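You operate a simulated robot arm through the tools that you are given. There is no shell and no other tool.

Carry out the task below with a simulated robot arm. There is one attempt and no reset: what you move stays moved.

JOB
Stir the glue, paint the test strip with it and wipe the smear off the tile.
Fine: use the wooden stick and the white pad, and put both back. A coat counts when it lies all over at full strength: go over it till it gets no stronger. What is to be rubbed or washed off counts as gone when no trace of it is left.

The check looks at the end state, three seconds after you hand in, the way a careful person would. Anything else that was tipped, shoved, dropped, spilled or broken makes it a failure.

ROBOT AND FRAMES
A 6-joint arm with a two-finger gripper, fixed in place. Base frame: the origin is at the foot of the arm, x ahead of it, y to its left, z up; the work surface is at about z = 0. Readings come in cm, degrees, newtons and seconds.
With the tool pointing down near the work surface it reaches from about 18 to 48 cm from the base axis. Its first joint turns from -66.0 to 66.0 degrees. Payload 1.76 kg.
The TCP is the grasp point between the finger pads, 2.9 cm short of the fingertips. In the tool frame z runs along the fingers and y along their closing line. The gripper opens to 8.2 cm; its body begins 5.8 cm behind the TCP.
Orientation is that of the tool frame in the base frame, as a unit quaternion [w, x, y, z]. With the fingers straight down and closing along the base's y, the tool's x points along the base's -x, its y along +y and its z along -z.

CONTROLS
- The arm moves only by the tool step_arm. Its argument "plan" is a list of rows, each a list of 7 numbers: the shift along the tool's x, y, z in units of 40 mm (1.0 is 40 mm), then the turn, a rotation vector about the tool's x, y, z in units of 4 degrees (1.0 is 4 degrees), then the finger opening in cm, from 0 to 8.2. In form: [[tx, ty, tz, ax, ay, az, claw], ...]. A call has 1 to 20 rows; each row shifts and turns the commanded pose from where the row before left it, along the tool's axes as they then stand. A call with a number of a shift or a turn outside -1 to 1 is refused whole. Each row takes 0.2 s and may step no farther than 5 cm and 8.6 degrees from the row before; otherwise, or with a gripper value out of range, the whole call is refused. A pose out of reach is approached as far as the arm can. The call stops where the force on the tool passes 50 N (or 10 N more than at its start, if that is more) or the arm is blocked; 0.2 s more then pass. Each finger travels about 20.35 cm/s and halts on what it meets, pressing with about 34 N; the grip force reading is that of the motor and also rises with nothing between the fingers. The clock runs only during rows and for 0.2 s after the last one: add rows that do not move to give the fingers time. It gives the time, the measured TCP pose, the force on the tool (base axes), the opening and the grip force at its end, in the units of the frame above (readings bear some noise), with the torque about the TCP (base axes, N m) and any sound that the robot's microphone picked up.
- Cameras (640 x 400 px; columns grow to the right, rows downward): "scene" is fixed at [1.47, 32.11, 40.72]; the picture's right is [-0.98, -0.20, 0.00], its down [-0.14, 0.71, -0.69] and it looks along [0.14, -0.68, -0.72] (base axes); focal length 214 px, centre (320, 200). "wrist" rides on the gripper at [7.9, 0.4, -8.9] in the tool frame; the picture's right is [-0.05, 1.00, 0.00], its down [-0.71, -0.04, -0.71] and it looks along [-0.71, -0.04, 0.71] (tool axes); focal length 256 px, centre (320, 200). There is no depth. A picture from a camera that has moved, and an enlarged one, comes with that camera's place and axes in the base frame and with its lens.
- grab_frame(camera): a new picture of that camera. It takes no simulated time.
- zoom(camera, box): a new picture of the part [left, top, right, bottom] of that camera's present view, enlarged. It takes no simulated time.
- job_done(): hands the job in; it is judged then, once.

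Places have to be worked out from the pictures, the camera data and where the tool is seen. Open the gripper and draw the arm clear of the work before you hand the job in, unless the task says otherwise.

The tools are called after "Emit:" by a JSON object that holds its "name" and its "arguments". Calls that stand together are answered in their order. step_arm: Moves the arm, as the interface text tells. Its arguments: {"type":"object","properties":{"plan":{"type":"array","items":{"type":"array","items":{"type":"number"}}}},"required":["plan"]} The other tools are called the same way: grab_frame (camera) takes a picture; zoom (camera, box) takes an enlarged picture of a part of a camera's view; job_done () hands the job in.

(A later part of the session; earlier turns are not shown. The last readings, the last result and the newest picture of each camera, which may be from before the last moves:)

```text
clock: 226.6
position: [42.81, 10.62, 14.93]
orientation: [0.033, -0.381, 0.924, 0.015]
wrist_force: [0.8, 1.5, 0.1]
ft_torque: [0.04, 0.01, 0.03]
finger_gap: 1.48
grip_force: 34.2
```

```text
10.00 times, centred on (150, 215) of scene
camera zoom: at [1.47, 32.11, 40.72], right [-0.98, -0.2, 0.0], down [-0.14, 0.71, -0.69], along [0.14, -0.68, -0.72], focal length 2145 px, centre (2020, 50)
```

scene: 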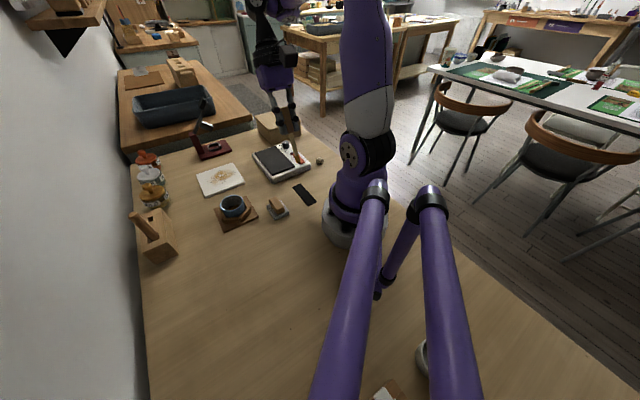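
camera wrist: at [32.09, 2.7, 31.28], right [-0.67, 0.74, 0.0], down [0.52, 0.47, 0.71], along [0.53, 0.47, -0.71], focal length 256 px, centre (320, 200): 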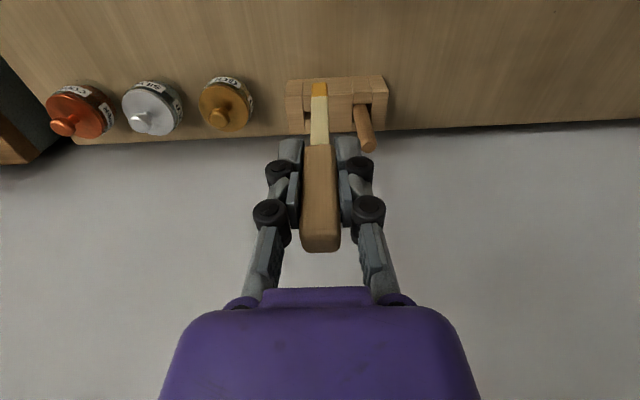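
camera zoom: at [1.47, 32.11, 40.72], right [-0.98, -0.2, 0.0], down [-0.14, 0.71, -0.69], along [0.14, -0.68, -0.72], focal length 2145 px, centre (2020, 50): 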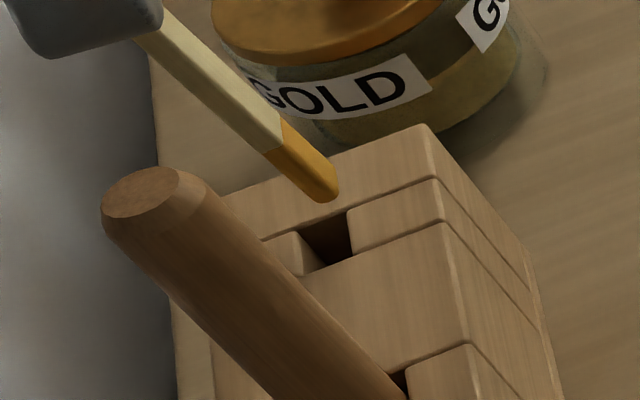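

Now the tip is about 0.55 cm too far toward the robot and 0.29 cm to the left of the slot. I apply those corrections without changing height.

Emit:
{"name": "step_arm", "arguments": {"plan": [[-0.068, 0.036, 0.005, 0, 0, 0, 0], [-0.068, 0.0365, 0.005, 0, 0, 0, 0], [0, 0, 0, 0, 0, 0, 0], [0, 0, 0, 0, 0, 0, 0]]}}

Emit:
{"name": "zoom", "arguments": {"camera": "wrist", "box": [280, 40, 360, 120]}}

Emit:
{"name": "zoom", "arguments": {"camera": "scene", "box": [130, 195, 170, 235]}}

```text
clock: 227.6
position: [43.11, 11.15, 14.99]
orientation: [0.034, -0.382, 0.924, 0.015]
wrist_force: [0.3, 0.6, -0.7]
ft_torque: [-0.01, 0.02, -0.01]
finger_gap: 1.48
grip_force: 34.0
```

```text
5.00 times, centred on (320, 80) of wrist
camera zoom: at [36.69, 5.4, 23.25], right [-0.67, 0.74, 0.01], down [0.49, 0.43, 0.76], along [0.56, 0.51, -0.65], focal length 1280 px, centre (320, 800)
```

zoom: 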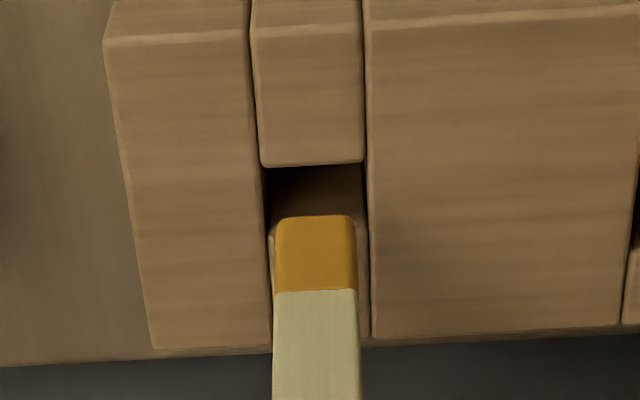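

```text
10.00 times, centred on (150, 215) of scene
camera zoom: at [1.47, 32.11, 40.72], right [-0.98, -0.2, 0.0], down [-0.14, 0.71, -0.69], along [0.14, -0.68, -0.72], focal length 2145 px, centre (2020, 50)
```

zoom: 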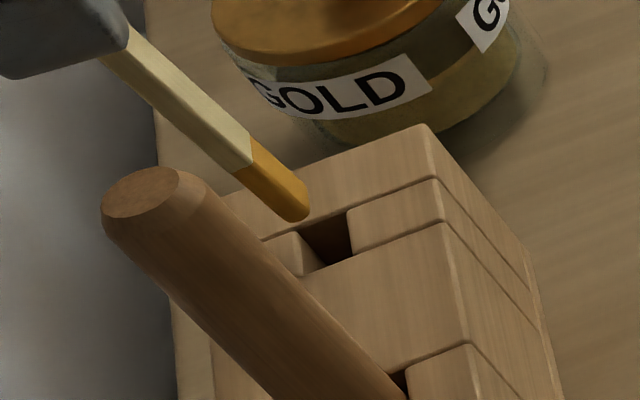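

Now the projected tip falls in the middle of the opening. I lower 1.4 cm with a tiny bias toward the robot to allow for the remaining lean, and check.

Emit:
{"name": "step_arm", "arguments": {"plan": [[0.0155, 0, 0.1, 0, 0, 0, 0], [0.0155, 0, 0.1, 0, 0, 0, 0], [0.0155, 0, 0.1, 0, 0, 0, 0], [0.0036, 0, 0.05, 0, 0, 0, 0], [0, 0, 0, 0, 0, 0, 0]]}}

Emit:
{"name": "zoom", "arguments": {"camera": "wrist", "box": [280, 40, 360, 120]}}

Emit:
{"name": "zoom", "arguments": {"camera": "scene", "box": [130, 195, 170, 235]}}

```text
clock: 228.8
position: [42.89, 11.03, 13.62]
orientation: [0.033, -0.381, 0.924, 0.015]
wrist_force: [-0.4, -0.4, 0.2]
ft_torque: [-0.01, -0.02, -0.02]
finger_gap: 1.48
grip_force: 33.6
```

```text
5.00 times, centred on (320, 80) of wrist
camera zoom: at [36.55, 5.39, 21.89], right [-0.67, 0.74, 0.01], down [0.49, 0.43, 0.76], along [0.56, 0.51, -0.65], focal length 1280 px, centre (320, 800)
```

zoom: 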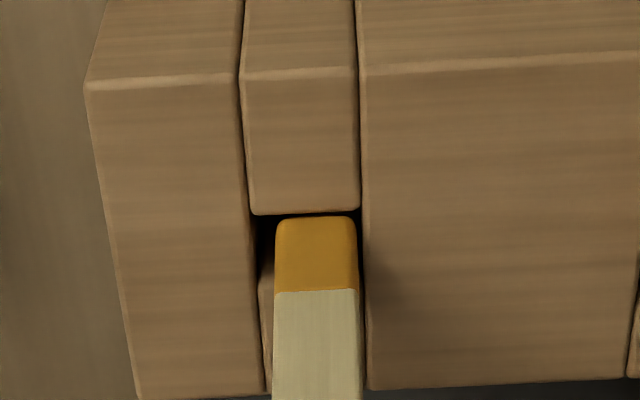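

```text
10.00 times, centred on (150, 215) of scene
camera zoom: at [1.47, 32.11, 40.72], right [-0.98, -0.2, 0.0], down [-0.14, 0.71, -0.69], along [0.14, -0.68, -0.72], focal length 2145 px, centre (2020, 50)
```

zoom: 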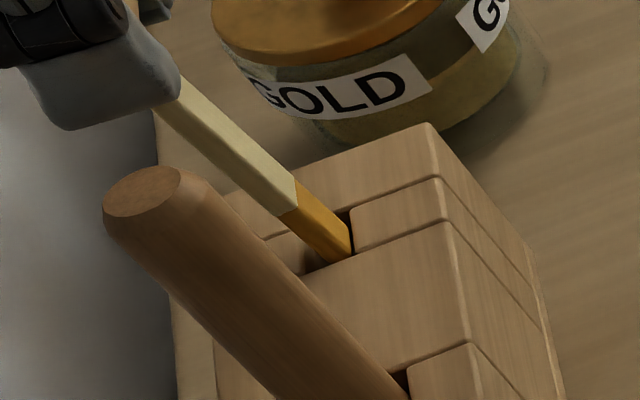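

The tip is inside the opening with small clearances on all sides. I nudge 0.08 cm left and keep lowering gently.

Emit:
{"name": "step_arm", "arguments": {"plan": [[0.0106, -0.01, 0.107, 0, 0, 0, 0], [0.0106, -0.01, 0.107, 0, 0, 0, 0], [0.0106, 0, 0.107, 0, 0, 0, 0], [0.0106, 0, 0.107, 0, 0, 0, 0], [0, 0, 0, 0, 0, 0, 0]]}}

Emit:
{"name": "zoom", "arguments": {"camera": "wrist", "box": [260, 40, 380, 160]}}

Emit:
{"name": "zoom", "arguments": {"camera": "scene", "box": [120, 175, 180, 235]}}

```text
clock: 230.0
position: [43.01, 11.12, 11.81]
orientation: [0.033, -0.382, 0.923, 0.016]
wrist_force: [-0.3, -0.2, -0.3]
ft_torque: [0.0, 0.0, 0.01]
finger_gap: 1.5
grip_force: 33.7
```

```text
3.33 times, centred on (320, 100) of wrist
camera zoom: at [36.57, 5.35, 20.11], right [-0.67, 0.74, 0.0], down [0.49, 0.43, 0.76], along [0.56, 0.51, -0.65], focal length 853 px, centre (320, 533)
```

zoom: 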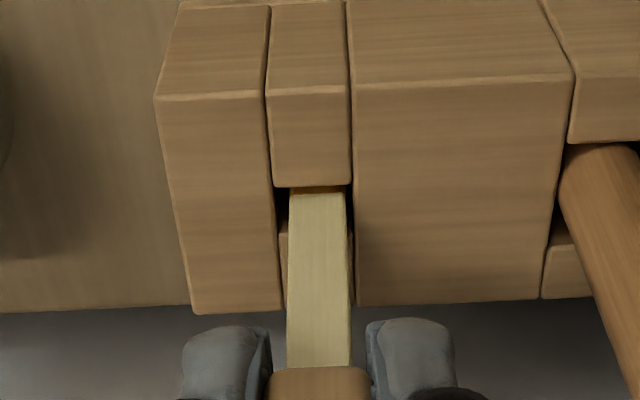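

```text
6.67 times, centred on (150, 205) of scene
camera zoom: at [1.47, 32.11, 40.72], right [-0.98, -0.2, 0.0], down [-0.14, 0.71, -0.69], along [0.14, -0.68, -0.72], focal length 1430 px, centre (1453, 167)
```

zoom: 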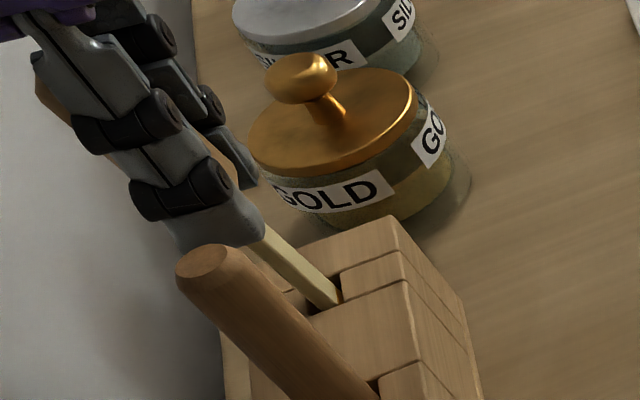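

The blade is well into the slot with no force. I continue down toward its original depth.

Emit:
{"name": "step_arm", "arguments": {"plan": [[0.009, 0, 0.1, 0, 0, 0, 0], [0.009, 0, 0.1, 0, 0, 0, 0], [0.009, 0, 0.1, 0, 0, 0, 0], [0.0045, 0, 0.06, 0, 0, 0, 0], [0, 0, 0, 0, 0, 0, 0]]}}

Emit:
{"name": "zoom", "arguments": {"camera": "wrist", "box": [260, 40, 380, 160]}}

Emit:
{"name": "zoom", "arguments": {"camera": "scene", "box": [110, 165, 180, 235]}}

```text
clock: 231.2
position: [43.08, 11.12, 10.33]
orientation: [0.033, -0.382, 0.923, 0.015]
wrist_force: [0.2, -0.3, -0.5]
ft_torque: [0.04, -0.03, 0.01]
finger_gap: 1.46
grip_force: 33.9
```

```text
3.33 times, centred on (320, 100) of wrist
camera zoom: at [36.68, 5.24, 18.68], right [-0.67, 0.75, 0.0], down [0.49, 0.43, 0.76], along [0.56, 0.51, -0.65], focal length 853 px, centre (320, 533)
```

zoom: 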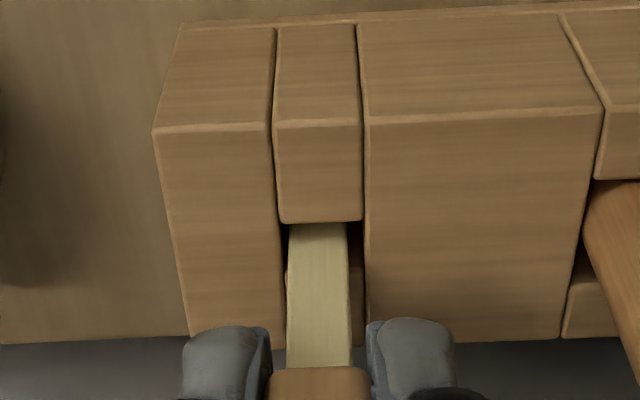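

```text
5.71 times, centred on (145, 200) of scene
camera zoom: at [1.47, 32.11, 40.72], right [-0.98, -0.2, 0.0], down [-0.14, 0.71, -0.69], along [0.14, -0.68, -0.72], focal length 1226 px, centre (1320, 200)
```

zoom: 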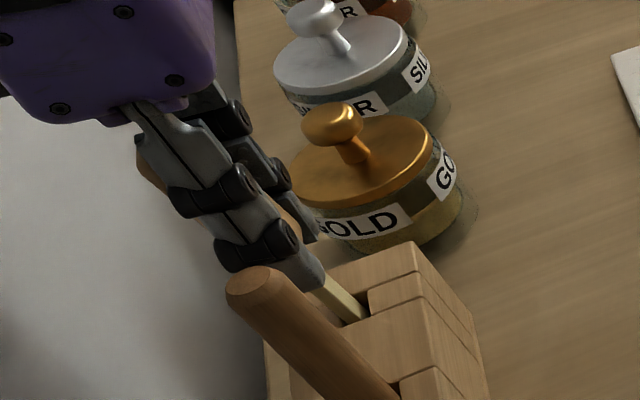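

Still free. I creep down the last few millimetres until it touches the slot's floor.

Emit:
{"name": "step_arm", "arguments": {"plan": [[0.004, 0, 0.05, 0, 0, 0, 0], [0.004, 0, 0.05, 0, 0, 0, 0], [0, 0, 0, 0, 0, 0, 0]]}}

Emit:
{"name": "step_arm", "arguments": {"plan": [[0.002, 0, 0.03, 0, 0, 0, 0], [0, 0, 0, 0, 0, 0, 0]]}}

```text
clock: 232.0
position: [43.08, 10.92, 9.85]
orientation: [0.035, -0.381, 0.924, 0.015]
wrist_force: [0.6, 0.1, -0.5]
ft_torque: [-0.02, -0.01, -0.01]
finger_gap: 1.48
grip_force: 34.1
```

```text
clock: 232.6
position: [43.02, 10.95, 9.81]
orientation: [0.034, -0.381, 0.924, 0.016]
wrist_force: [-0.3, -0.4, 0.3]
ft_torque: [-0.02, -0.01, 0.01]
finger_gap: 1.48
grip_force: 33.9
```

Emit:
{"name": "step_arm", "arguments": {"plan": [[0.003, 0, 0.04, 0, 0, 0, 0], [0, 0, 0, 0, 0, 0, 0]]}}

Emit:
{"name": "zoom", "arguments": {"camera": "wrist", "box": [260, 40, 380, 160]}}

Emit:
{"name": "zoom", "arguments": {"camera": "scene", "box": [110, 165, 180, 235]}}

```text
clock: 233.2
position: [43.02, 11.1, 9.52]
orientation: [0.032, -0.382, 0.924, 0.014]
wrist_force: [-0.6, -1.4, -0.4]
ft_torque: [-0.02, 0.04, 0.04]
finger_gap: 1.49
grip_force: 33.8
```

```text
3.33 times, centred on (320, 100) of wrist
camera zoom: at [36.68, 5.32, 17.91], right [-0.67, 0.74, 0.01], down [0.49, 0.43, 0.76], along [0.56, 0.51, -0.65], focal length 853 px, centre (320, 533)
```

zoom: 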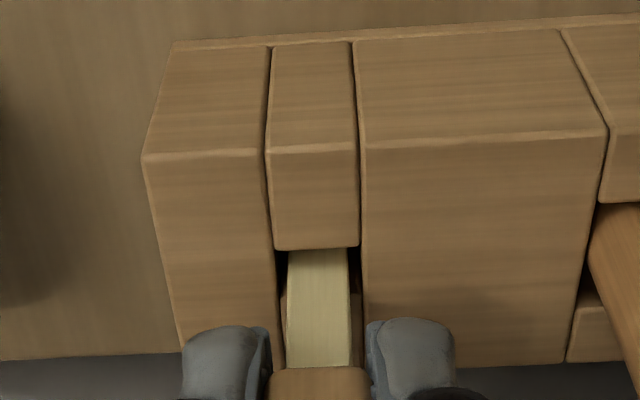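

```text
5.71 times, centred on (145, 200) of scene
camera zoom: at [1.47, 32.11, 40.72], right [-0.98, -0.2, 0.0], down [-0.14, 0.71, -0.69], along [0.14, -0.68, -0.72], focal length 1226 px, centre (1320, 200)
```

zoom: 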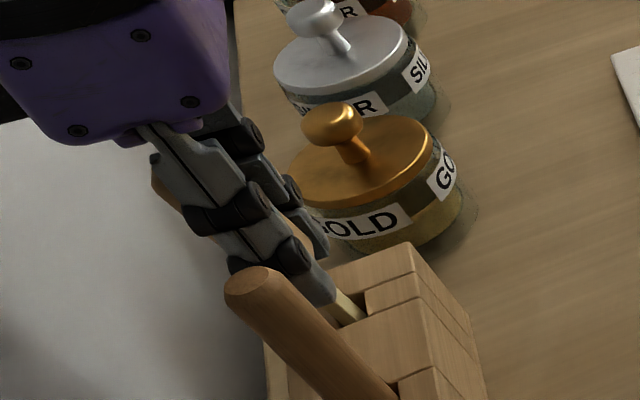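

No contact yet — the stick must have slid up about 1 cm in the grip when it hit the lip, so there is a bit more to go. I continue creeping down.

Emit:
{"name": "step_arm", "arguments": {"plan": [[0.003, 0, 0.04, 0, 0, 0, 0], [0, 0, 0, 0, 0, 0, 0]]}}

Emit:
{"name": "step_arm", "arguments": {"plan": [[0.003, 0, 0.04, 0, 0, 0, 0], [0, 0, 0, 0, 0, 0, 0]]}}

```text
clock: 233.8
position: [43.1, 11.08, 9.52]
orientation: [0.033, -0.381, 0.924, 0.014]
wrist_force: [-0.2, 1.1, 13.7]
ft_torque: [0.04, 0.01, 0.0]
finger_gap: 1.48
grip_force: 34.0
```

```text
clock: 234.4
position: [43.0, 11.01, 9.44]
orientation: [0.034, -0.381, 0.924, 0.014]
wrist_force: [-1.7, -1.8, 34.5]
ft_torque: [0.09, -0.02, 0.02]
finger_gap: 1.52
grip_force: 34.3
```

The tip now rests on the slot's floor (34 N). I relieve the pressure slightly and open the fingers to release the stick.

Emit:
{"name": "step_arm", "arguments": {"plan": [[-0.002, 0, -0.03, 0, 0, 0, 0], [0, 0, 0, 0, 0, 0, 1.7], [0, 0, 0, 0, 0, 0, 2.1], [0, 0, 0, 0, 0, 0, 2.6], [0, 0, 0, 0, 0, 0, 3.0], [0, 0, 0, 0, 0, 0, 3.0], [0, 0, 0, 0, 0, 0, 3.0]]}}

Emit:
{"name": "zoom", "arguments": {"camera": "wrist", "box": [220, 40, 420, 240]}}

Emit:
{"name": "zoom", "arguments": {"camera": "scene", "box": [100, 150, 190, 240]}}

```text
clock: 236.0
position: [42.99, 11.03, 9.47]
orientation: [0.032, -0.382, 0.924, 0.014]
wrist_force: [-0.4, 0.4, -0.7]
ft_torque: [0.03, -0.01, 0.03]
finger_gap: 3.0
grip_force: 0.1
```

```text
2.00 times, centred on (320, 140) of wrist
camera zoom: at [36.69, 5.3, 17.8], right [-0.67, 0.74, 0.01], down [0.49, 0.43, 0.76], along [0.56, 0.51, -0.66], focal length 512 px, centre (320, 320)
```

zoom: 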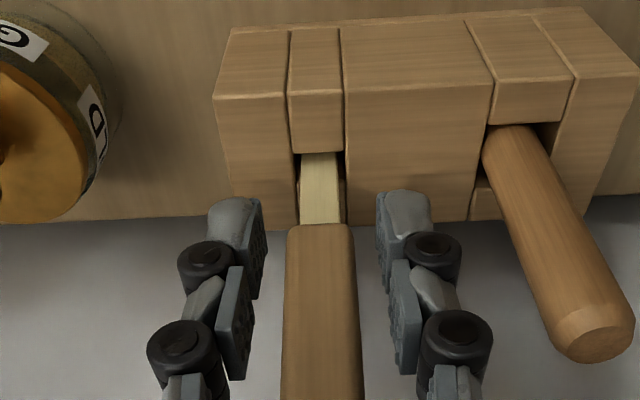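

```text
4.44 times, centred on (145, 195) of scene
camera zoom: at [1.47, 32.11, 40.72], right [-0.98, -0.2, 0.0], down [-0.14, 0.71, -0.69], along [0.14, -0.68, -0.72], focal length 953 px, centre (1098, 222)
```

zoom: 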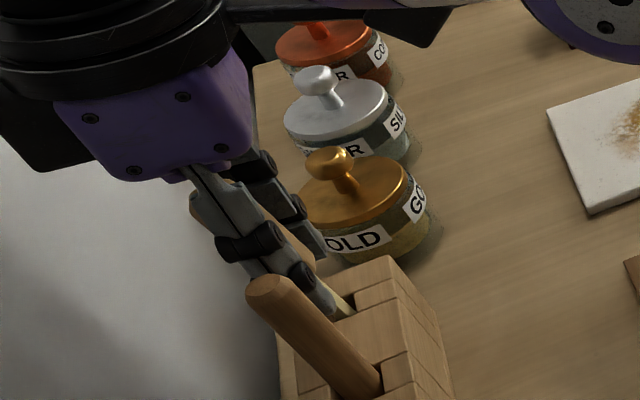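

The stick stands in its slot. I retreat straight up, clear of the handle.

Emit:
{"name": "step_arm", "arguments": {"plan": [[-0.0192, 0, -0.265, 0, 0, 0, 3.0], [-0.0192, 0, -0.265, 0, 0, 0, 3.0], [-0.0192, 0, -0.265, 0, 0, 0, 3.0], [-0.0192, 0, -0.265, 0, 0, 0, 3.0], [-0.0192, 0, -0.265, 0, 0, 0, 3.0], [-0.0192, 0, -0.265, 0, 0, 0, 3.0], [-0.0192, 0, -0.265, 0, 0, 0, 3.0], [-0.0192, 0, -0.265, 0, 0, 0, 3.0], [0, 0, 0, 0, 0, 0, 3.0]]}}

Emit:
{"name": "zoom", "arguments": {"camera": "wrist", "box": [220, 20, 420, 170]}}

Emit:
{"name": "zoom", "arguments": {"camera": "scene", "box": [100, 160, 190, 270]}}

```text
clock: 238.0
position: [43.05, 11.07, 17.9]
orientation: [0.034, -0.382, 0.923, 0.015]
wrist_force: [0.2, 0.3, 0.4]
ft_torque: [0.0, 0.03, 0.01]
finger_gap: 3.0
grip_force: 0.0
```

```text
2.67 times, centred on (320, 95) of wrist
camera zoom: at [36.66, 5.27, 26.27], right [-0.67, 0.75, 0.01], down [0.49, 0.43, 0.76], along [0.56, 0.51, -0.65], focal length 683 px, centre (320, 480)
```

zoom: 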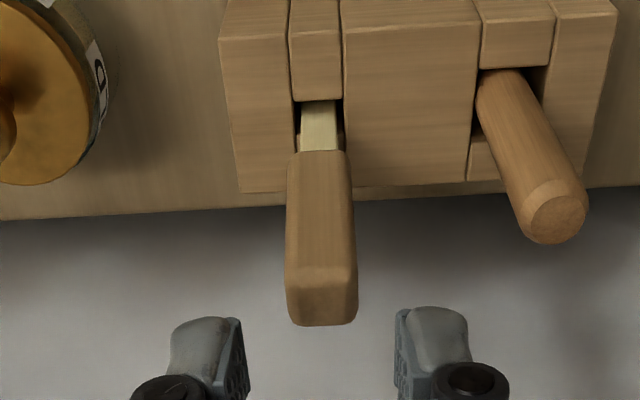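

```text
3.64 times, centred on (145, 215) of scene
camera zoom: at [1.47, 32.11, 40.72], right [-0.98, -0.2, 0.0], down [-0.14, 0.71, -0.69], along [0.14, -0.68, -0.72], focal length 780 px, centre (956, 146)
```

zoom: 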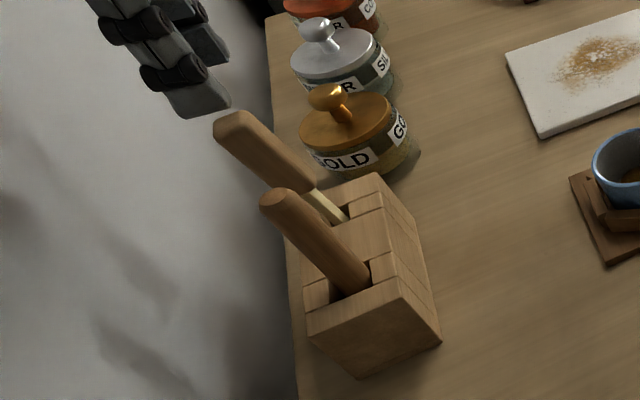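

The stick is back in its slot (leaning slightly), the block is unmoved. Next the pad: I level the tool, move back over the table and turn the gripper to match the pad's handle.

Emit:
{"name": "step_arm", "arguments": {"plan": [[0.2, 0, -0.1, 0, 0.5, 0, 3.0], [0.3, 0, -0.05, 0, 0.5, 0, 4.0], [0.4, 0, 0, 0, 0, 0, 5.0], [0.4, 0, 0, 0, 0, 0, 5.0], [0.4, 0, 0, 0, 0, 0, 5.0], [0.4, 0, 0, 0, 0, 0, 5.0], [0.4, 0, 0, 0, 0, 0, 5.0], [0.4, 0, 0, 0, 0, 0, 5.0], [0.4, 0, 0, 0, 0, 0, 5.0], [0.4, 0, 0, 0, 0, 0, 5.0], [0.4, 0, 0, 0, 0, 0, 5.0], [0.4, 0, 0, 0, 0, 0, 5.0], [0, 0, 0, 0, 0, 0, 5.0]]}}

Emit:
{"name": "step_arm", "arguments": {"plan": [[0, 0, 0, 0, 0, 1, 5], [0, 0, 0, 0, 0, 1, 5], [0, 0, 0, 0, 0, 1, 5], [0, 0, 0, 0, 0, 1, 5], [0, 0, 0, 0, 0, 1, 5], [0, 0, 0, 0, 0, 1, 5], [0, 0, 0, 0, 0, 1, 5], [0, 0, 0, 0, 0, 1, 5], [0, 0, 0, 0, 0, 1, 5], [0, 0, 0, 0, 0, 1, 5], [0, 0, 0, 0, 0, 1, 5], [0, 0, 0, 0, 0, 1, 5], [0, 0, 0, 0, 0, 1, 5], [0, 0, 0, 0, 0, 1, 5], [0, 0, 0, 0, 0, 1, 5], [0, 0, 0, 0, 0, 1, 5], [0, 0, 0, 0, 0, 1, 5], [0, 0, 0, 0, 0, 1, 5], [0, 0, 0, 0, 0, 1, 5], [0, 0, 0, 0, 0, 1, 5]]}}

Emit:
{"name": "step_arm", "arguments": {"plan": [[0, 0, 0, 0, 0, 1, 5], [0, 0, 0, 0, 0, 1, 5], [0, 0, 0, 0, 0, 0.5, 5], [0, 0, 0, 0, 0, 0, 5]]}}

Emit:
{"name": "grab_frame", "arguments": {"camera": "wrist"}}

Emit:
{"name": "grab_frame", "arguments": {"camera": "scene"}}

```text
clock: 240.8
position: [34.17, -1.5, 22.73]
orientation: [0.0, -0.382, 0.924, 0.001]
wrist_force: [-0.1, -0.2, 0.6]
ft_torque: [0.0, 0.0, -0.02]
finger_gap: 5.0
grip_force: 0.1
out of reach, approached as far as the arm can: row 6, 7, 8, 9, 10, 11, 12
```

```text
clock: 245.0
position: [34.22, -1.34, 22.9]
orientation: [0.0, 0.302, 0.953, 0.002]
wrist_force: [-0.4, -0.3, -0.2]
ft_torque: [0.01, 0.03, -0.01]
finger_gap: 5.02
grip_force: 0.0
```

```text
clock: 246.0
position: [34.31, -1.36, 22.76]
orientation: [0.0, 0.384, 0.923, 0.002]
wrist_force: [-0.6, 0.1, 0.2]
ft_torque: [-0.02, -0.01, -0.01]
finger_gap: 4.97
grip_force: 0.0
```

```text
taken
camera wrist: at [29.0, 4.47, 31.73], right [0.75, 0.67, 0.0], down [0.47, -0.53, 0.71], along [0.47, -0.53, -0.71], focal length 256 px, centre (320, 200)
```

wrist: 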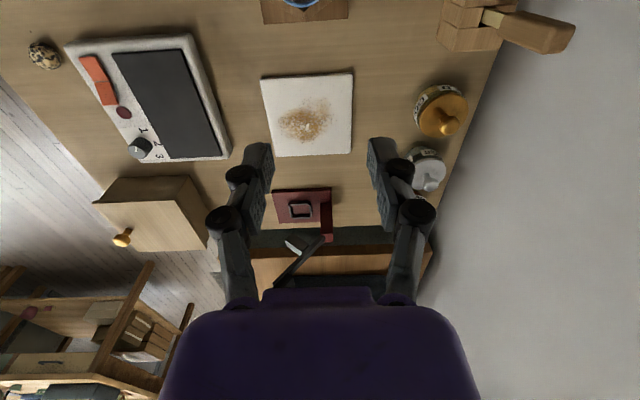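

```text
taken
```

scene: 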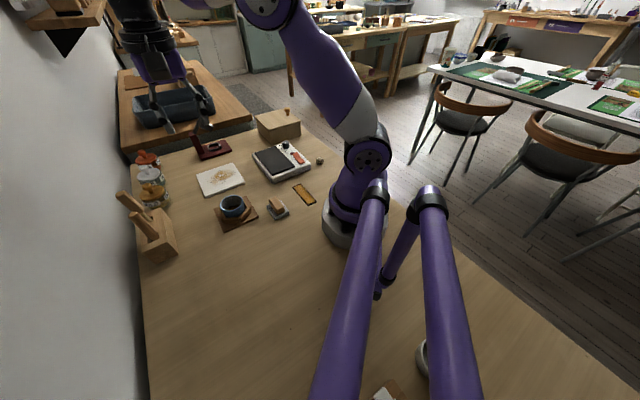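

I'm vertical over the table with the yaw matching the pad. I move over the pad and come down part way to look.

Emit:
{"name": "step_arm", "arguments": {"plan": [[0.2, -0.17, 0, 0, 0, 0, 5], [0.387, -0.343, 0, 0, 0, 0, 5], [0.387, -0.343, 0, 0, 0, 0, 5], [0.387, -0.343, 0, 0, 0, 0, 5], [0.387, -0.343, 0, 0, 0, 0, 5], [0.387, -0.343, 0, 0, 0, 0, 5], [0.387, -0.343, 0, 0, 0, 0, 5], [0.387, -0.343, 0, 0, 0, 0, 5], [0, 0, 0.3, 0, 0, 0, 5], [0, 0, 0.3, 0, 0, 0, 5], [0, 0, 0.3, 0, 0, 0, 5], [0, 0, 0.3, 0, 0, 0, 5], [0, 0, 0.3, 0, 0, 0, 5], [0, 0, 0, 0, 0, 0, 5]]}}

Emit:
{"name": "grab_frame", "arguments": {"camera": "wrist"}}

Emit:
{"name": "zoom", "arguments": {"camera": "scene", "box": [240, 180, 310, 240]}}

```text
clock: 249.0
position: [21.74, -1.91, 23.32]
orientation: [0.0, 0.384, 0.923, 0.002]
wrist_force: [0.2, 0.4, 0.0]
ft_torque: [0.0, -0.01, 0.0]
finger_gap: 5.0
grip_force: 0.0
out of reach, approached as far as the arm can: row 1, 2, 3, 4, 5, 6, 8, 9, 10, 11, 12
```

```text
taken
camera wrist: at [16.45, 4.01, 32.28], right [0.75, 0.67, 0.0], down [0.47, -0.53, 0.71], along [0.47, -0.52, -0.71], focal length 256 px, centre (320, 200)
```

wrist: 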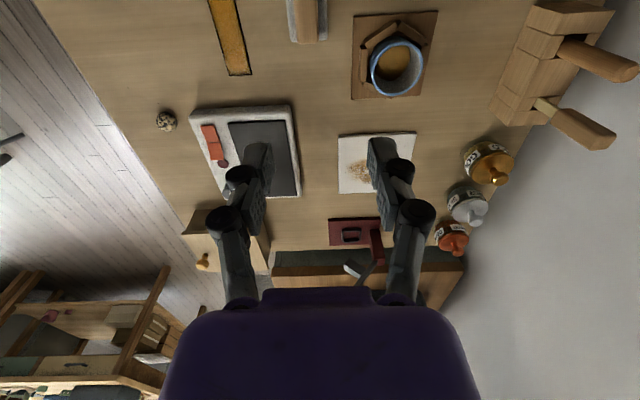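

```text
6.67 times, centred on (275, 210) of scene
camera zoom: at [1.47, 32.11, 40.72], right [-0.98, -0.2, 0.0], down [-0.14, 0.71, -0.69], along [0.14, -0.68, -0.72], focal length 1430 px, centre (620, 133)
```

zoom: 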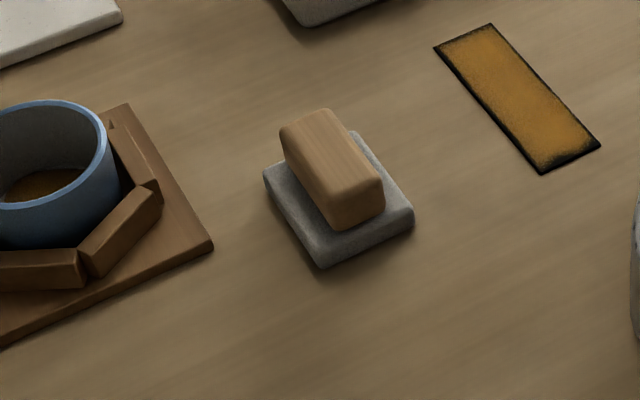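

The arm reports "out of reach" and stayed high, unlike earlier when similar poses were fine. I issue a few idle rows to see whether it settles toward the commanded pose.

Emit:
{"name": "step_arm", "arguments": {"plan": [[0, 0, 0, 0, 0, 0, 5], [0, 0, 0, 0, 0, 0, 5], [0, 0, 0, 0, 0, 0, 5]]}}

Emit:
{"name": "grab_frame", "arguments": {"camera": "scene"}}

```text
clock: 249.8
position: [21.7, -1.95, 23.41]
orientation: [0.0, 0.384, 0.923, 0.002]
wrist_force: [-0.1, 0.5, -1.3]
ft_torque: [0.01, -0.01, 0.02]
finger_gap: 5.0
grip_force: 0.1
```

```text
taken
```

scene: 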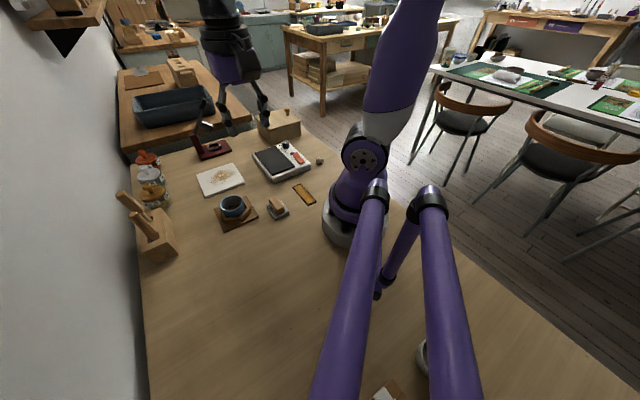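

It is stable here without complaint, so the commanded pose equals this one now. I try a small move downward and toward the pad.

Emit:
{"name": "step_arm", "arguments": {"plan": [[0, 0, 0.2, 0, 0, 0, 5], [0, 0, 0.2, 0, 0, 0, 5], [0, 0, 0.2, 0, 0, 0, 5]]}}

```text
clock: 250.6
position: [21.71, -1.88, 20.84]
orientation: [0.0, 0.383, 0.924, 0.002]
wrist_force: [0.0, -0.5, 0.2]
ft_torque: [-0.01, 0.03, 0.03]
finger_gap: 5.0
grip_force: 0.0
```

That works, so it was only the height limit near the base. I go down to z ≈ 14 and then shift over the pad.

Emit:
{"name": "step_arm", "arguments": {"plan": [[0, 0, 0.283, 0, 0, 0, 5], [0, 0, 0.283, 0, 0, 0, 5], [0, 0, 0.283, 0, 0, 0, 5], [0, 0, 0.283, 0, 0, 0, 5], [0, 0, 0.283, 0, 0, 0, 5], [0, 0, 0.283, 0, 0, 0, 5], [0.26, -0.0825, 0, 0, 0, 0, 5], [0.26, -0.0825, 0, 0, 0, 0, 5], [0.26, -0.0825, 0, 0, 0, 0, 5], [0, 0, 0, 0, 0, 0, 5]]}}

Emit:
{"name": "grab_frame", "arguments": {"camera": "wrist"}}

Emit:
{"name": "zoom", "arguments": {"camera": "scene", "box": [230, 150, 320, 230]}}

```text
clock: 252.8
position: [18.64, -0.19, 14.14]
orientation: [0.0, 0.384, 0.923, 0.002]
wrist_force: [0.1, -0.6, -0.4]
ft_torque: [-0.02, 0.01, 0.0]
finger_gap: 4.98
grip_force: 0.1
```

```text
taken
camera wrist: at [13.37, 5.69, 23.12], right [0.74, 0.67, 0.0], down [0.47, -0.53, 0.71], along [0.47, -0.52, -0.71], focal length 256 px, centre (320, 200)
```

wrist: 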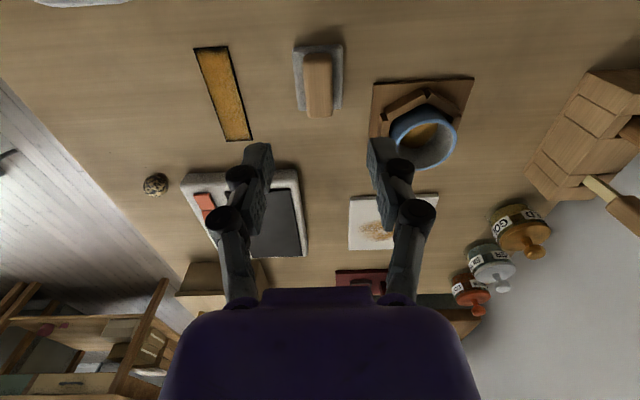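

```text
5.00 times, centred on (275, 190) of scene
camera zoom: at [1.47, 32.11, 40.72], right [-0.98, -0.2, 0.0], down [-0.14, 0.71, -0.69], along [0.14, -0.68, -0.72], focal length 1072 px, centre (545, 250)
```

zoom: 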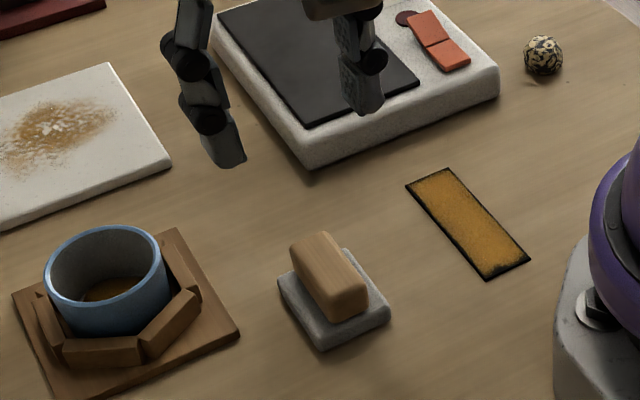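

Emit:
{"name": "zoom", "arguments": {"camera": "wrist", "box": [270, 30, 370, 130]}}

Emit:
{"name": "zoom", "arguments": {"camera": "scene", "box": [255, 185, 300, 225]}}

```text
4.00 times, centred on (320, 80) of wrist
camera zoom: at [13.37, 5.69, 23.12], right [0.74, 0.67, 0.0], down [0.47, -0.53, 0.71], along [0.47, -0.52, -0.71], focal length 1024 px, centre (320, 680)
```

zoom: 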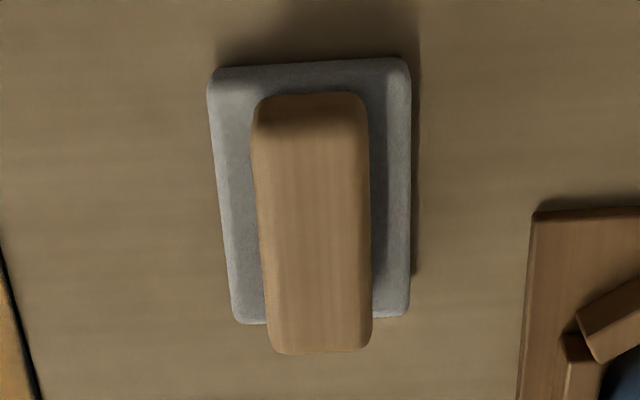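

```text
10.00 times, centred on (278, 205) of scene
camera zoom: at [1.47, 32.11, 40.72], right [-0.98, -0.2, 0.0], down [-0.14, 0.71, -0.69], along [0.14, -0.68, -0.72], focal length 2145 px, centre (745, 150)
```

zoom: 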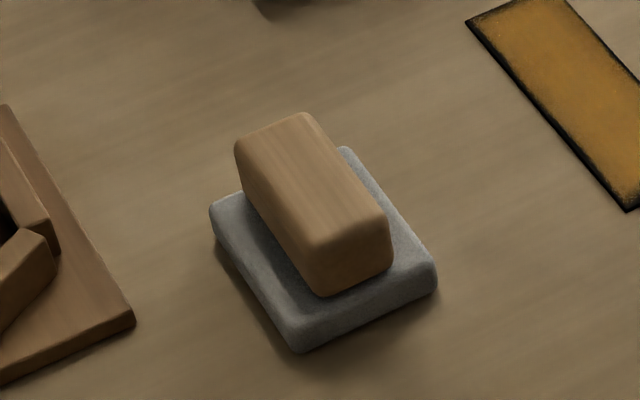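

The pad's wooden grip runs along the tool's x-direction, its top at about z ≈ 2.9 and centre near (18.7, −0.45). I centre on it and descend to z ≈ 6.5 for a check.

Emit:
{"name": "step_arm", "arguments": {"plan": [[-0.0565, -0.035, 0, 0, 0, 0, 5], [0, 0, 0.3, 0, 0, 0, 5], [0, 0, 0.3, 0, 0, 0, 5], [0, 0, 0.3, 0, 0, 0, 5], [0, 0, 0.3, 0, 0, 0, 5], [0, 0, 0.3, 0, 0, 0, 5], [0, 0, 0.3, 0, 0, 0, 5], [0, 0, 0.1, 0, 0, 0, 5], [0, 0, 0, 0, 0, 0, 5]]}}

Emit:
{"name": "zoom", "arguments": {"camera": "wrist", "box": [230, 60, 410, 230]}}

Emit:
{"name": "zoom", "arguments": {"camera": "scene", "box": [240, 160, 310, 230]}}

```text
clock: 254.8
position: [18.84, -0.52, 6.6]
orientation: [0.0, 0.383, 0.924, 0.003]
wrist_force: [0.0, -0.2, -0.1]
ft_torque: [0.03, 0.02, 0.03]
finger_gap: 4.97
grip_force: 0.0
```

```text
2.35 times, centred on (320, 145) of wrist
camera zoom: at [13.59, 5.31, 15.5], right [0.75, 0.67, 0.0], down [0.47, -0.53, 0.71], along [0.47, -0.52, -0.71], focal length 602 px, centre (320, 329)
```

zoom: 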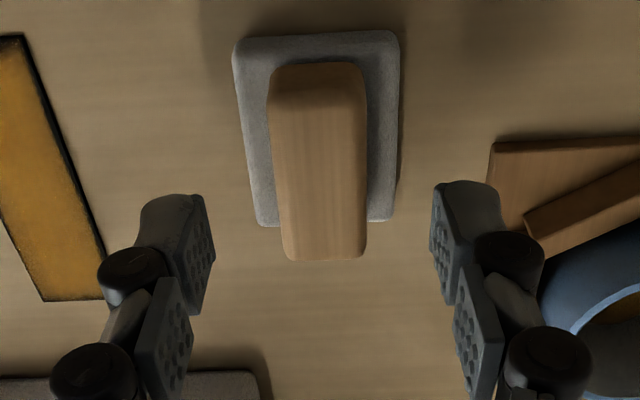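

```text
5.71 times, centred on (275, 195) of scene
camera zoom: at [1.47, 32.11, 40.72], right [-0.98, -0.2, 0.0], down [-0.14, 0.71, -0.69], along [0.14, -0.68, -0.72], focal length 1226 px, centre (577, 229)
```

zoom: 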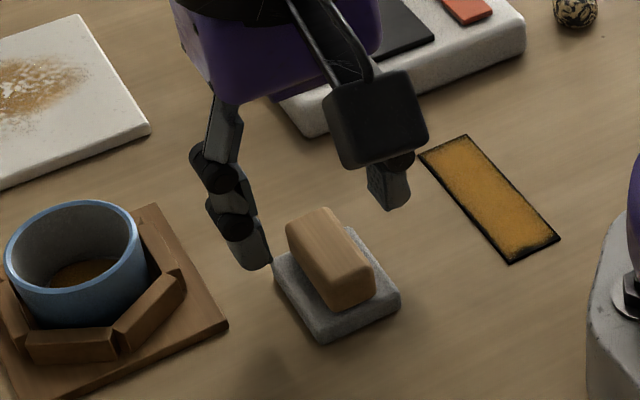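

The grip is centred between the fingers. I narrow the opening to 3.8 cm to stay clear of the cup's tray and descend to z ≈ 4.2.

Emit:
{"name": "step_arm", "arguments": {"plan": [[0, 0, 0, 0, 0, 0, 3.8], [0, 0, 0.2, 0, 0, 0, 3.8], [0, 0, 0.2, 0, 0, 0, 3.8], [0, 0, 0.2, 0, 0, 0, 3.8], [0, 0, 0, 0, 0, 0, 3.8]]}}

Emit:
{"name": "zoom", "arguments": {"camera": "wrist", "box": [230, 60, 410, 230]}}

Emit:
{"name": "zoom", "arguments": {"camera": "scene", "box": [240, 170, 310, 230]}}

```text
clock: 256.0
position: [18.76, -0.48, 4.04]
orientation: [-0.001, 0.384, 0.923, 0.002]
wrist_force: [-1.0, -0.1, 0.1]
ft_torque: [-0.02, 0.0, -0.02]
finger_gap: 3.79
grip_force: 0.0
```

```text
2.35 times, centred on (320, 145) of wrist
camera zoom: at [13.41, 5.43, 12.96], right [0.75, 0.67, 0.0], down [0.47, -0.53, 0.71], along [0.47, -0.52, -0.71], focal length 602 px, centre (320, 329)
```

zoom: 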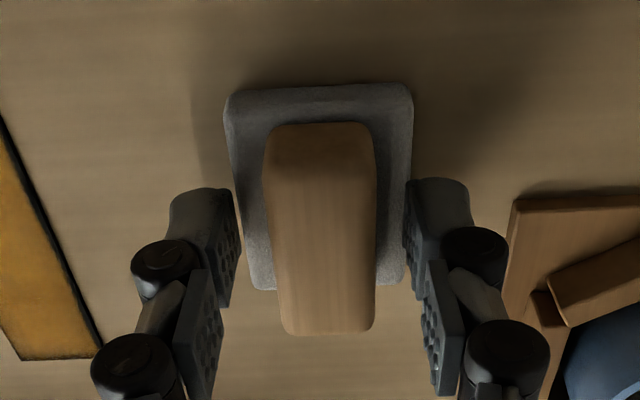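

```text
6.67 times, centred on (275, 200) of scene
camera zoom: at [1.47, 32.11, 40.72], right [-0.98, -0.2, 0.0], down [-0.14, 0.71, -0.69], along [0.14, -0.68, -0.72], focal length 1430 px, centre (620, 200)
```

zoom: 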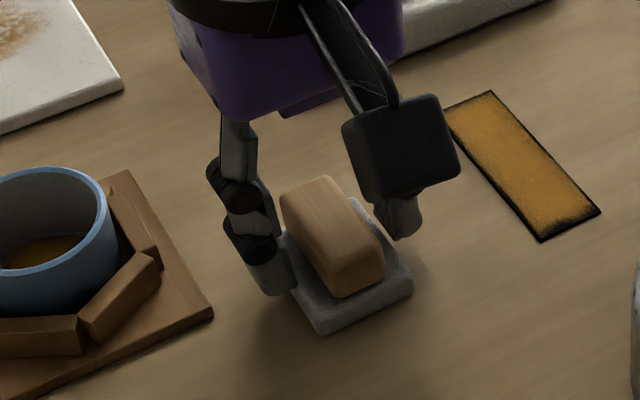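

Both fingers straddle the wooden grip with the tips just above the pad. I close the fingers on it.

Emit:
{"name": "step_arm", "arguments": {"plan": [[0, 0, 0, 0, 0, 0, 3.2], [0, 0, 0, 0, 0, 0, 2.8], [0, 0, 0, 0, 0, 0, 2.4], [0, 0, 0, 0, 0, 0, 2.0], [0, 0, 0, 0, 0, 0, 1.0], [0, 0, 0, 0, 0, 0, 0], [0, 0, 0, 0, 0, 0, 0]]}}

Emit:
{"name": "zoom", "arguments": {"camera": "wrist", "box": [230, 60, 410, 230]}}

Emit:
{"name": "zoom", "arguments": {"camera": "scene", "box": [240, 170, 310, 230]}}

```text
clock: 257.6
position: [18.77, -0.41, 3.99]
orientation: [0.001, 0.384, 0.923, 0.001]
wrist_force: [1.4, -0.3, 7.8]
ft_torque: [-0.03, -0.02, 0.0]
finger_gap: 2.07
grip_force: 33.8
```

```text
2.35 times, centred on (320, 145) of wrist
camera zoom: at [13.43, 5.42, 12.97], right [0.75, 0.67, 0.0], down [0.47, -0.53, 0.71], along [0.47, -0.52, -0.71], focal length 602 px, centre (320, 329)
```

zoom: 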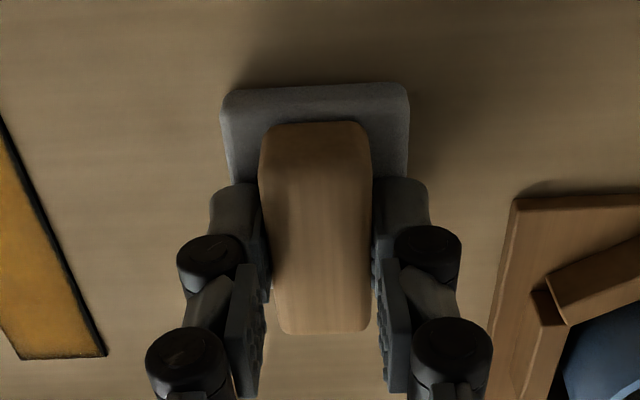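

```text
6.67 times, centred on (275, 200) of scene
camera zoom: at [1.47, 32.11, 40.72], right [-0.98, -0.2, 0.0], down [-0.14, 0.71, -0.69], along [0.14, -0.68, -0.72], focal length 1430 px, centre (620, 200)
```

zoom: 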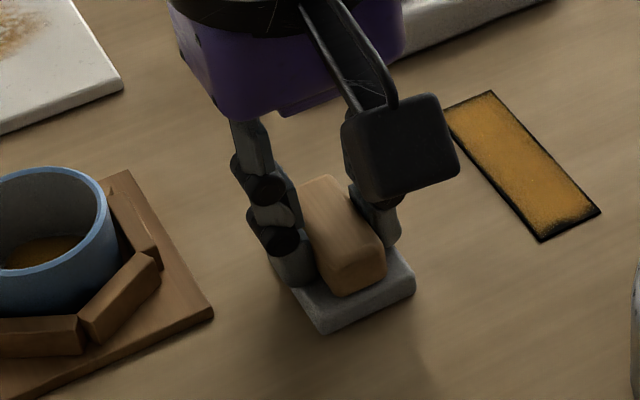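

The pad's grip is held at 2.07 cm (grasp pose (18.77, −0.43, 4.0), which I'll reuse to put it back). I lift it straight up.

Emit:
{"name": "step_arm", "arguments": {"plan": [[0, 0, -0.1, 0, 0, 0, 0], [0, 0, -0.25, 0, 0, 0, 0], [0, 0, -0.3, 0, 0, 0, 0], [0, 0, -0.3, 0, 0, 0, 0], [0, 0, -0.3, 0, 0, 0, 0], [0, 0, -0.3, 0, 0, 0, 0], [0, 0, -0.3, 0, 0, 0, 0], [0, 0, 0, 0, 0, 0, 0]]}}

Emit:
{"name": "zoom", "arguments": {"camera": "scene", "box": [200, 120, 310, 230]}}

Emit:
{"name": "grab_frame", "arguments": {"camera": "wrist"}}

```text
clock: 259.4
position: [18.72, -0.81, 11.56]
orientation: [-0.001, 0.383, 0.924, 0.002]
wrist_force: [0.9, 0.2, 0.1]
ft_torque: [-0.02, 0.02, -0.01]
finger_gap: 2.07
grip_force: 33.3
```

```text
3.64 times, centred on (255, 175) of scene
camera zoom: at [1.47, 32.11, 40.72], right [-0.98, -0.2, 0.0], down [-0.14, 0.71, -0.69], along [0.14, -0.68, -0.72], focal length 780 px, centre (556, 291)
```

zoom: 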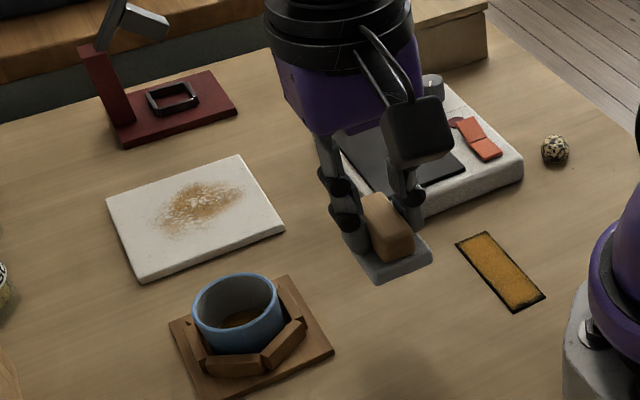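

```text
taken
camera wrist: at [13.48, 5.25, 20.48], right [0.75, 0.67, 0.0], down [0.47, -0.53, 0.71], along [0.47, -0.52, -0.71], focal length 256 px, centre (320, 200)
```

wrist: 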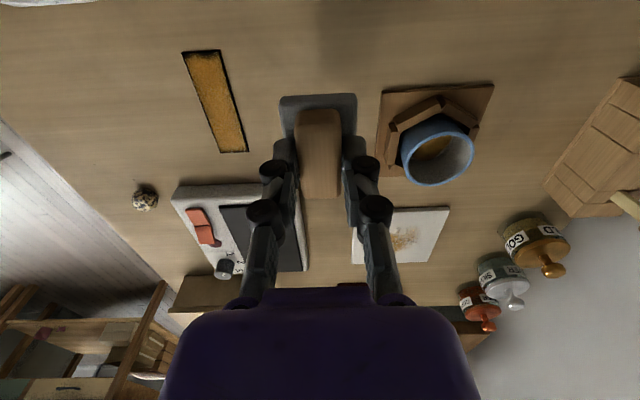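

The pad came up cleanly. I carry it over to above the tile's centre.

Emit:
{"name": "step_arm", "arguments": {"plan": [[-0.2, 0.08, 0, 0, 0, 0, 0], [-0.351, 0.151, 0, 0, 0, 0, 0], [-0.351, 0.151, 0, 0, 0, 0, 0], [-0.351, 0.151, 0, 0, 0, 0, 0], [-0.351, 0.151, 0, 0, 0, 0, 0], [-0.351, 0.151, 0, 0, 0, 0, 0], [-0.351, 0.151, 0, 0, 0, 0, 0], [-0.351, 0.151, 0, 0, 0, 0, 0], [-0.351, 0.151, 0, 0, 0, 0, 0], [-0.351, 0.151, 0, 0, 0, 0, 0], [-0.351, 0.151, 0, 0, 0, 0, 0], [-0.351, 0.151, 0, 0, 0, 0, 0], [-0.351, 0.151, 0, 0, 0, 0, 0], [-0.351, 0.151, 0, 0, 0, 0, 0], [-0.15, 0.08, 0, 0, 0, 0, 0], [0, 0, 0, 0, 0, 0, 0]]}}

Emit:
{"name": "zoom", "arguments": {"camera": "wrist", "box": [200, 20, 440, 220]}}

Emit:
{"name": "zoom", "arguments": {"camera": "scene", "box": [150, 100, 280, 220]}}

```text
clock: 262.8
position: [38.49, -8.38, 11.48]
orientation: [-0.001, 0.383, 0.924, 0.002]
wrist_force: [-0.1, 0.5, -0.6]
ft_torque: [0.0, 0.01, 0.01]
finger_gap: 2.07
grip_force: 33.8
```

```text
2.00 times, centred on (320, 120) of wrist
camera zoom: at [33.31, -2.59, 20.36], right [0.75, 0.67, 0.0], down [0.47, -0.53, 0.71], along [0.47, -0.52, -0.71], focal length 512 px, centre (320, 360)
```

zoom: 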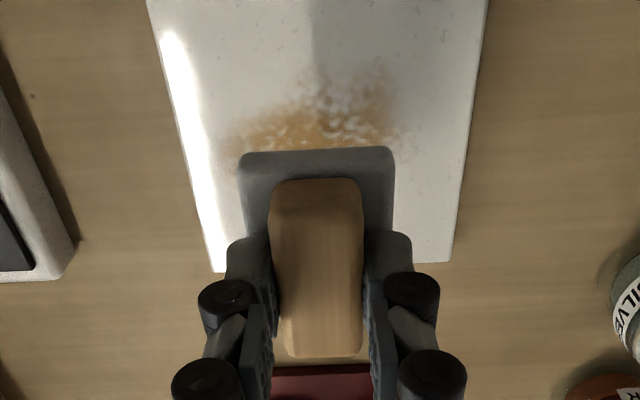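

```text
3.33 times, centred on (215, 160) of scene
camera zoom: at [1.47, 32.11, 40.72], right [-0.98, -0.2, 0.0], down [-0.14, 0.71, -0.69], along [0.14, -0.68, -0.72], focal length 715 px, centre (670, 333)
```

zoom: 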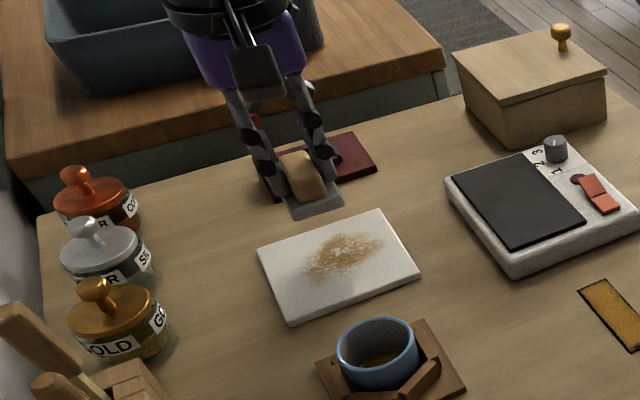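

The pad is above the tile's middle. I lower to z ≈ 5.8 and then creep to contact.

Emit:
{"name": "step_arm", "arguments": {"plan": [[0, 0, 0.3, 0, 0, 0, 0], [0, 0, 0.3, 0, 0, 0, 0], [0, 0, 0.3, 0, 0, 0, 0], [0, 0, 0.3, 0, 0, 0, 0], [0, 0, 0.22, 0, 0, 0, 0], [0, 0, 0, 0, 0, 0, 0]]}}

Emit:
{"name": "zoom", "arguments": {"camera": "scene", "box": [170, 130, 270, 220]}}

Emit:
{"name": "zoom", "arguments": {"camera": "wrist", "box": [200, 20, 440, 220]}}

```text
clock: 264.2
position: [38.65, -8.52, 5.71]
orientation: [0.0, 0.384, 0.923, 0.002]
wrist_force: [0.5, 0.7, -0.8]
ft_torque: [0.0, 0.01, -0.01]
finger_gap: 2.05
grip_force: 34.1
```

```text
4.44 times, centred on (220, 175) of scene
camera zoom: at [1.47, 32.11, 40.72], right [-0.98, -0.2, 0.0], down [-0.14, 0.71, -0.69], along [0.14, -0.68, -0.72], focal length 953 px, centre (764, 311)
```

zoom: 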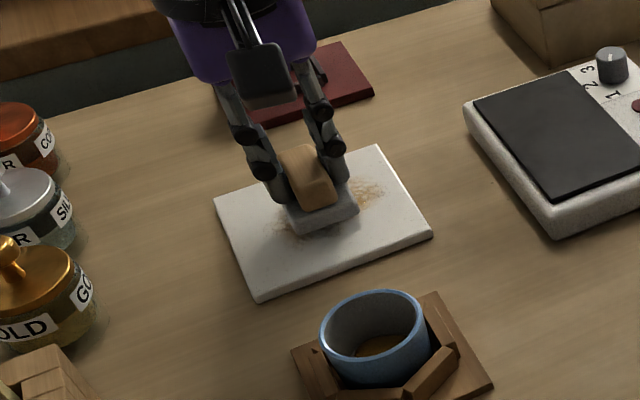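

```text
2.00 times, centred on (320, 120) of wrist
camera zoom: at [33.34, -2.61, 14.79], right [0.75, 0.67, 0.0], down [0.47, -0.53, 0.71], along [0.47, -0.52, -0.71], focal length 512 px, centre (320, 360)
```

zoom: 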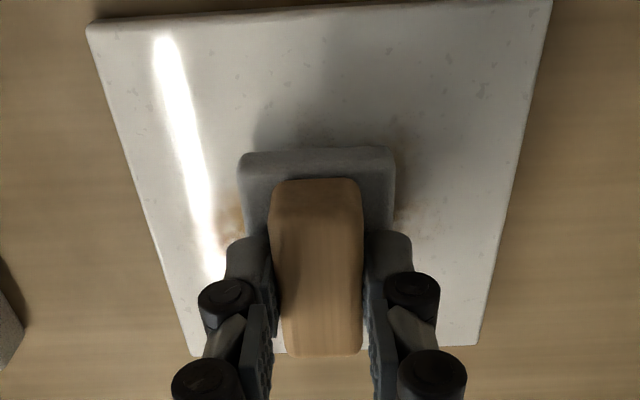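

Pad is about 1 cm above the tile and over the smear. I creep down in small steps to light contact.

Emit:
{"name": "step_arm", "arguments": {"plan": [[0, 0, 0.1, 0, 0, 0, 0], [0, 0, 0.05, 0, 0, 0, 0], [0, 0, 0, 0, 0, 0, 0]]}}

Emit:
{"name": "step_arm", "arguments": {"plan": [[0, 0, 0.04, 0, 0, 0, 0], [0, 0, 0, 0, 0, 0, 0]]}}

```text
clock: 265.0
position: [38.7, -8.44, 5.25]
orientation: [0.001, 0.384, 0.923, 0.002]
wrist_force: [-0.6, -0.5, 0.5]
ft_torque: [0.0, -0.01, 0.01]
finger_gap: 2.07
grip_force: 33.8
```

```text
clock: 265.6
position: [38.78, -8.47, 5.09]
orientation: [0.0, 0.383, 0.924, 0.001]
wrist_force: [-0.3, 0.2, 7.7]
ft_torque: [0.08, 0.22, 0.01]
finger_gap: 2.07
grip_force: 34.2
```

Light contact (7.7 N). I make a first short wiping stroke sideways and look at the effect.

Emit:
{"name": "step_arm", "arguments": {"plan": [[0, 0.15, 0, 0, 0, 0, 0], [0, 0.15, 0, 0, 0, 0, 0], [0, 0.15, 0, 0, 0, 0, 0], [0, 0.1, 0, 0, 0, 0, 0]]}}

Emit:
{"name": "zoom", "arguments": {"camera": "scene", "box": [170, 130, 270, 220]}}

Emit:
{"name": "zoom", "arguments": {"camera": "wrist", "box": [200, 20, 440, 220]}}

```text
clock: 266.6
position: [40.25, -6.98, 4.98]
orientation: [0.001, 0.383, 0.924, 0.002]
wrist_force: [-2.4, -2.9, 6.1]
ft_torque: [0.0, 0.19, 0.07]
finger_gap: 2.05
grip_force: 34.2
```

```text
4.44 times, centred on (220, 175) of scene
camera zoom: at [1.47, 32.11, 40.72], right [-0.98, -0.2, 0.0], down [-0.14, 0.71, -0.69], along [0.14, -0.68, -0.72], focal length 953 px, centre (764, 311)
```

zoom: 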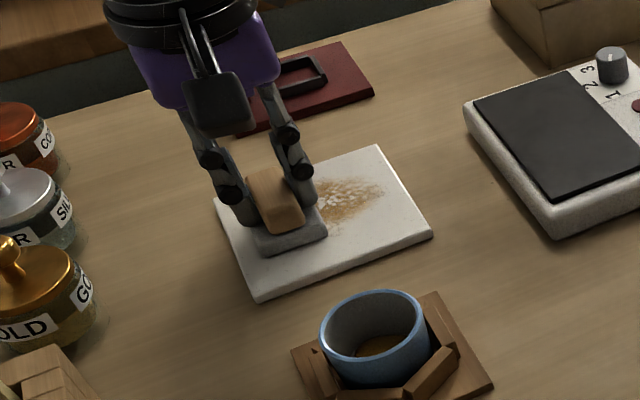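

```text
2.00 times, centred on (320, 120) of wrist
camera zoom: at [34.88, -1.0, 14.03], right [0.74, 0.67, 0.0], down [0.47, -0.53, 0.71], along [0.47, -0.52, -0.71], focal length 512 px, centre (320, 360)
```

zoom: 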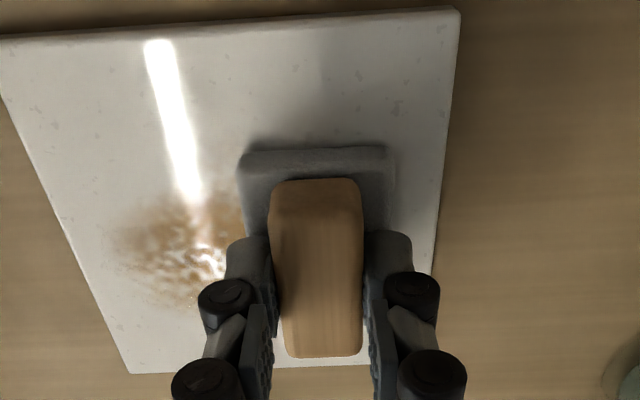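

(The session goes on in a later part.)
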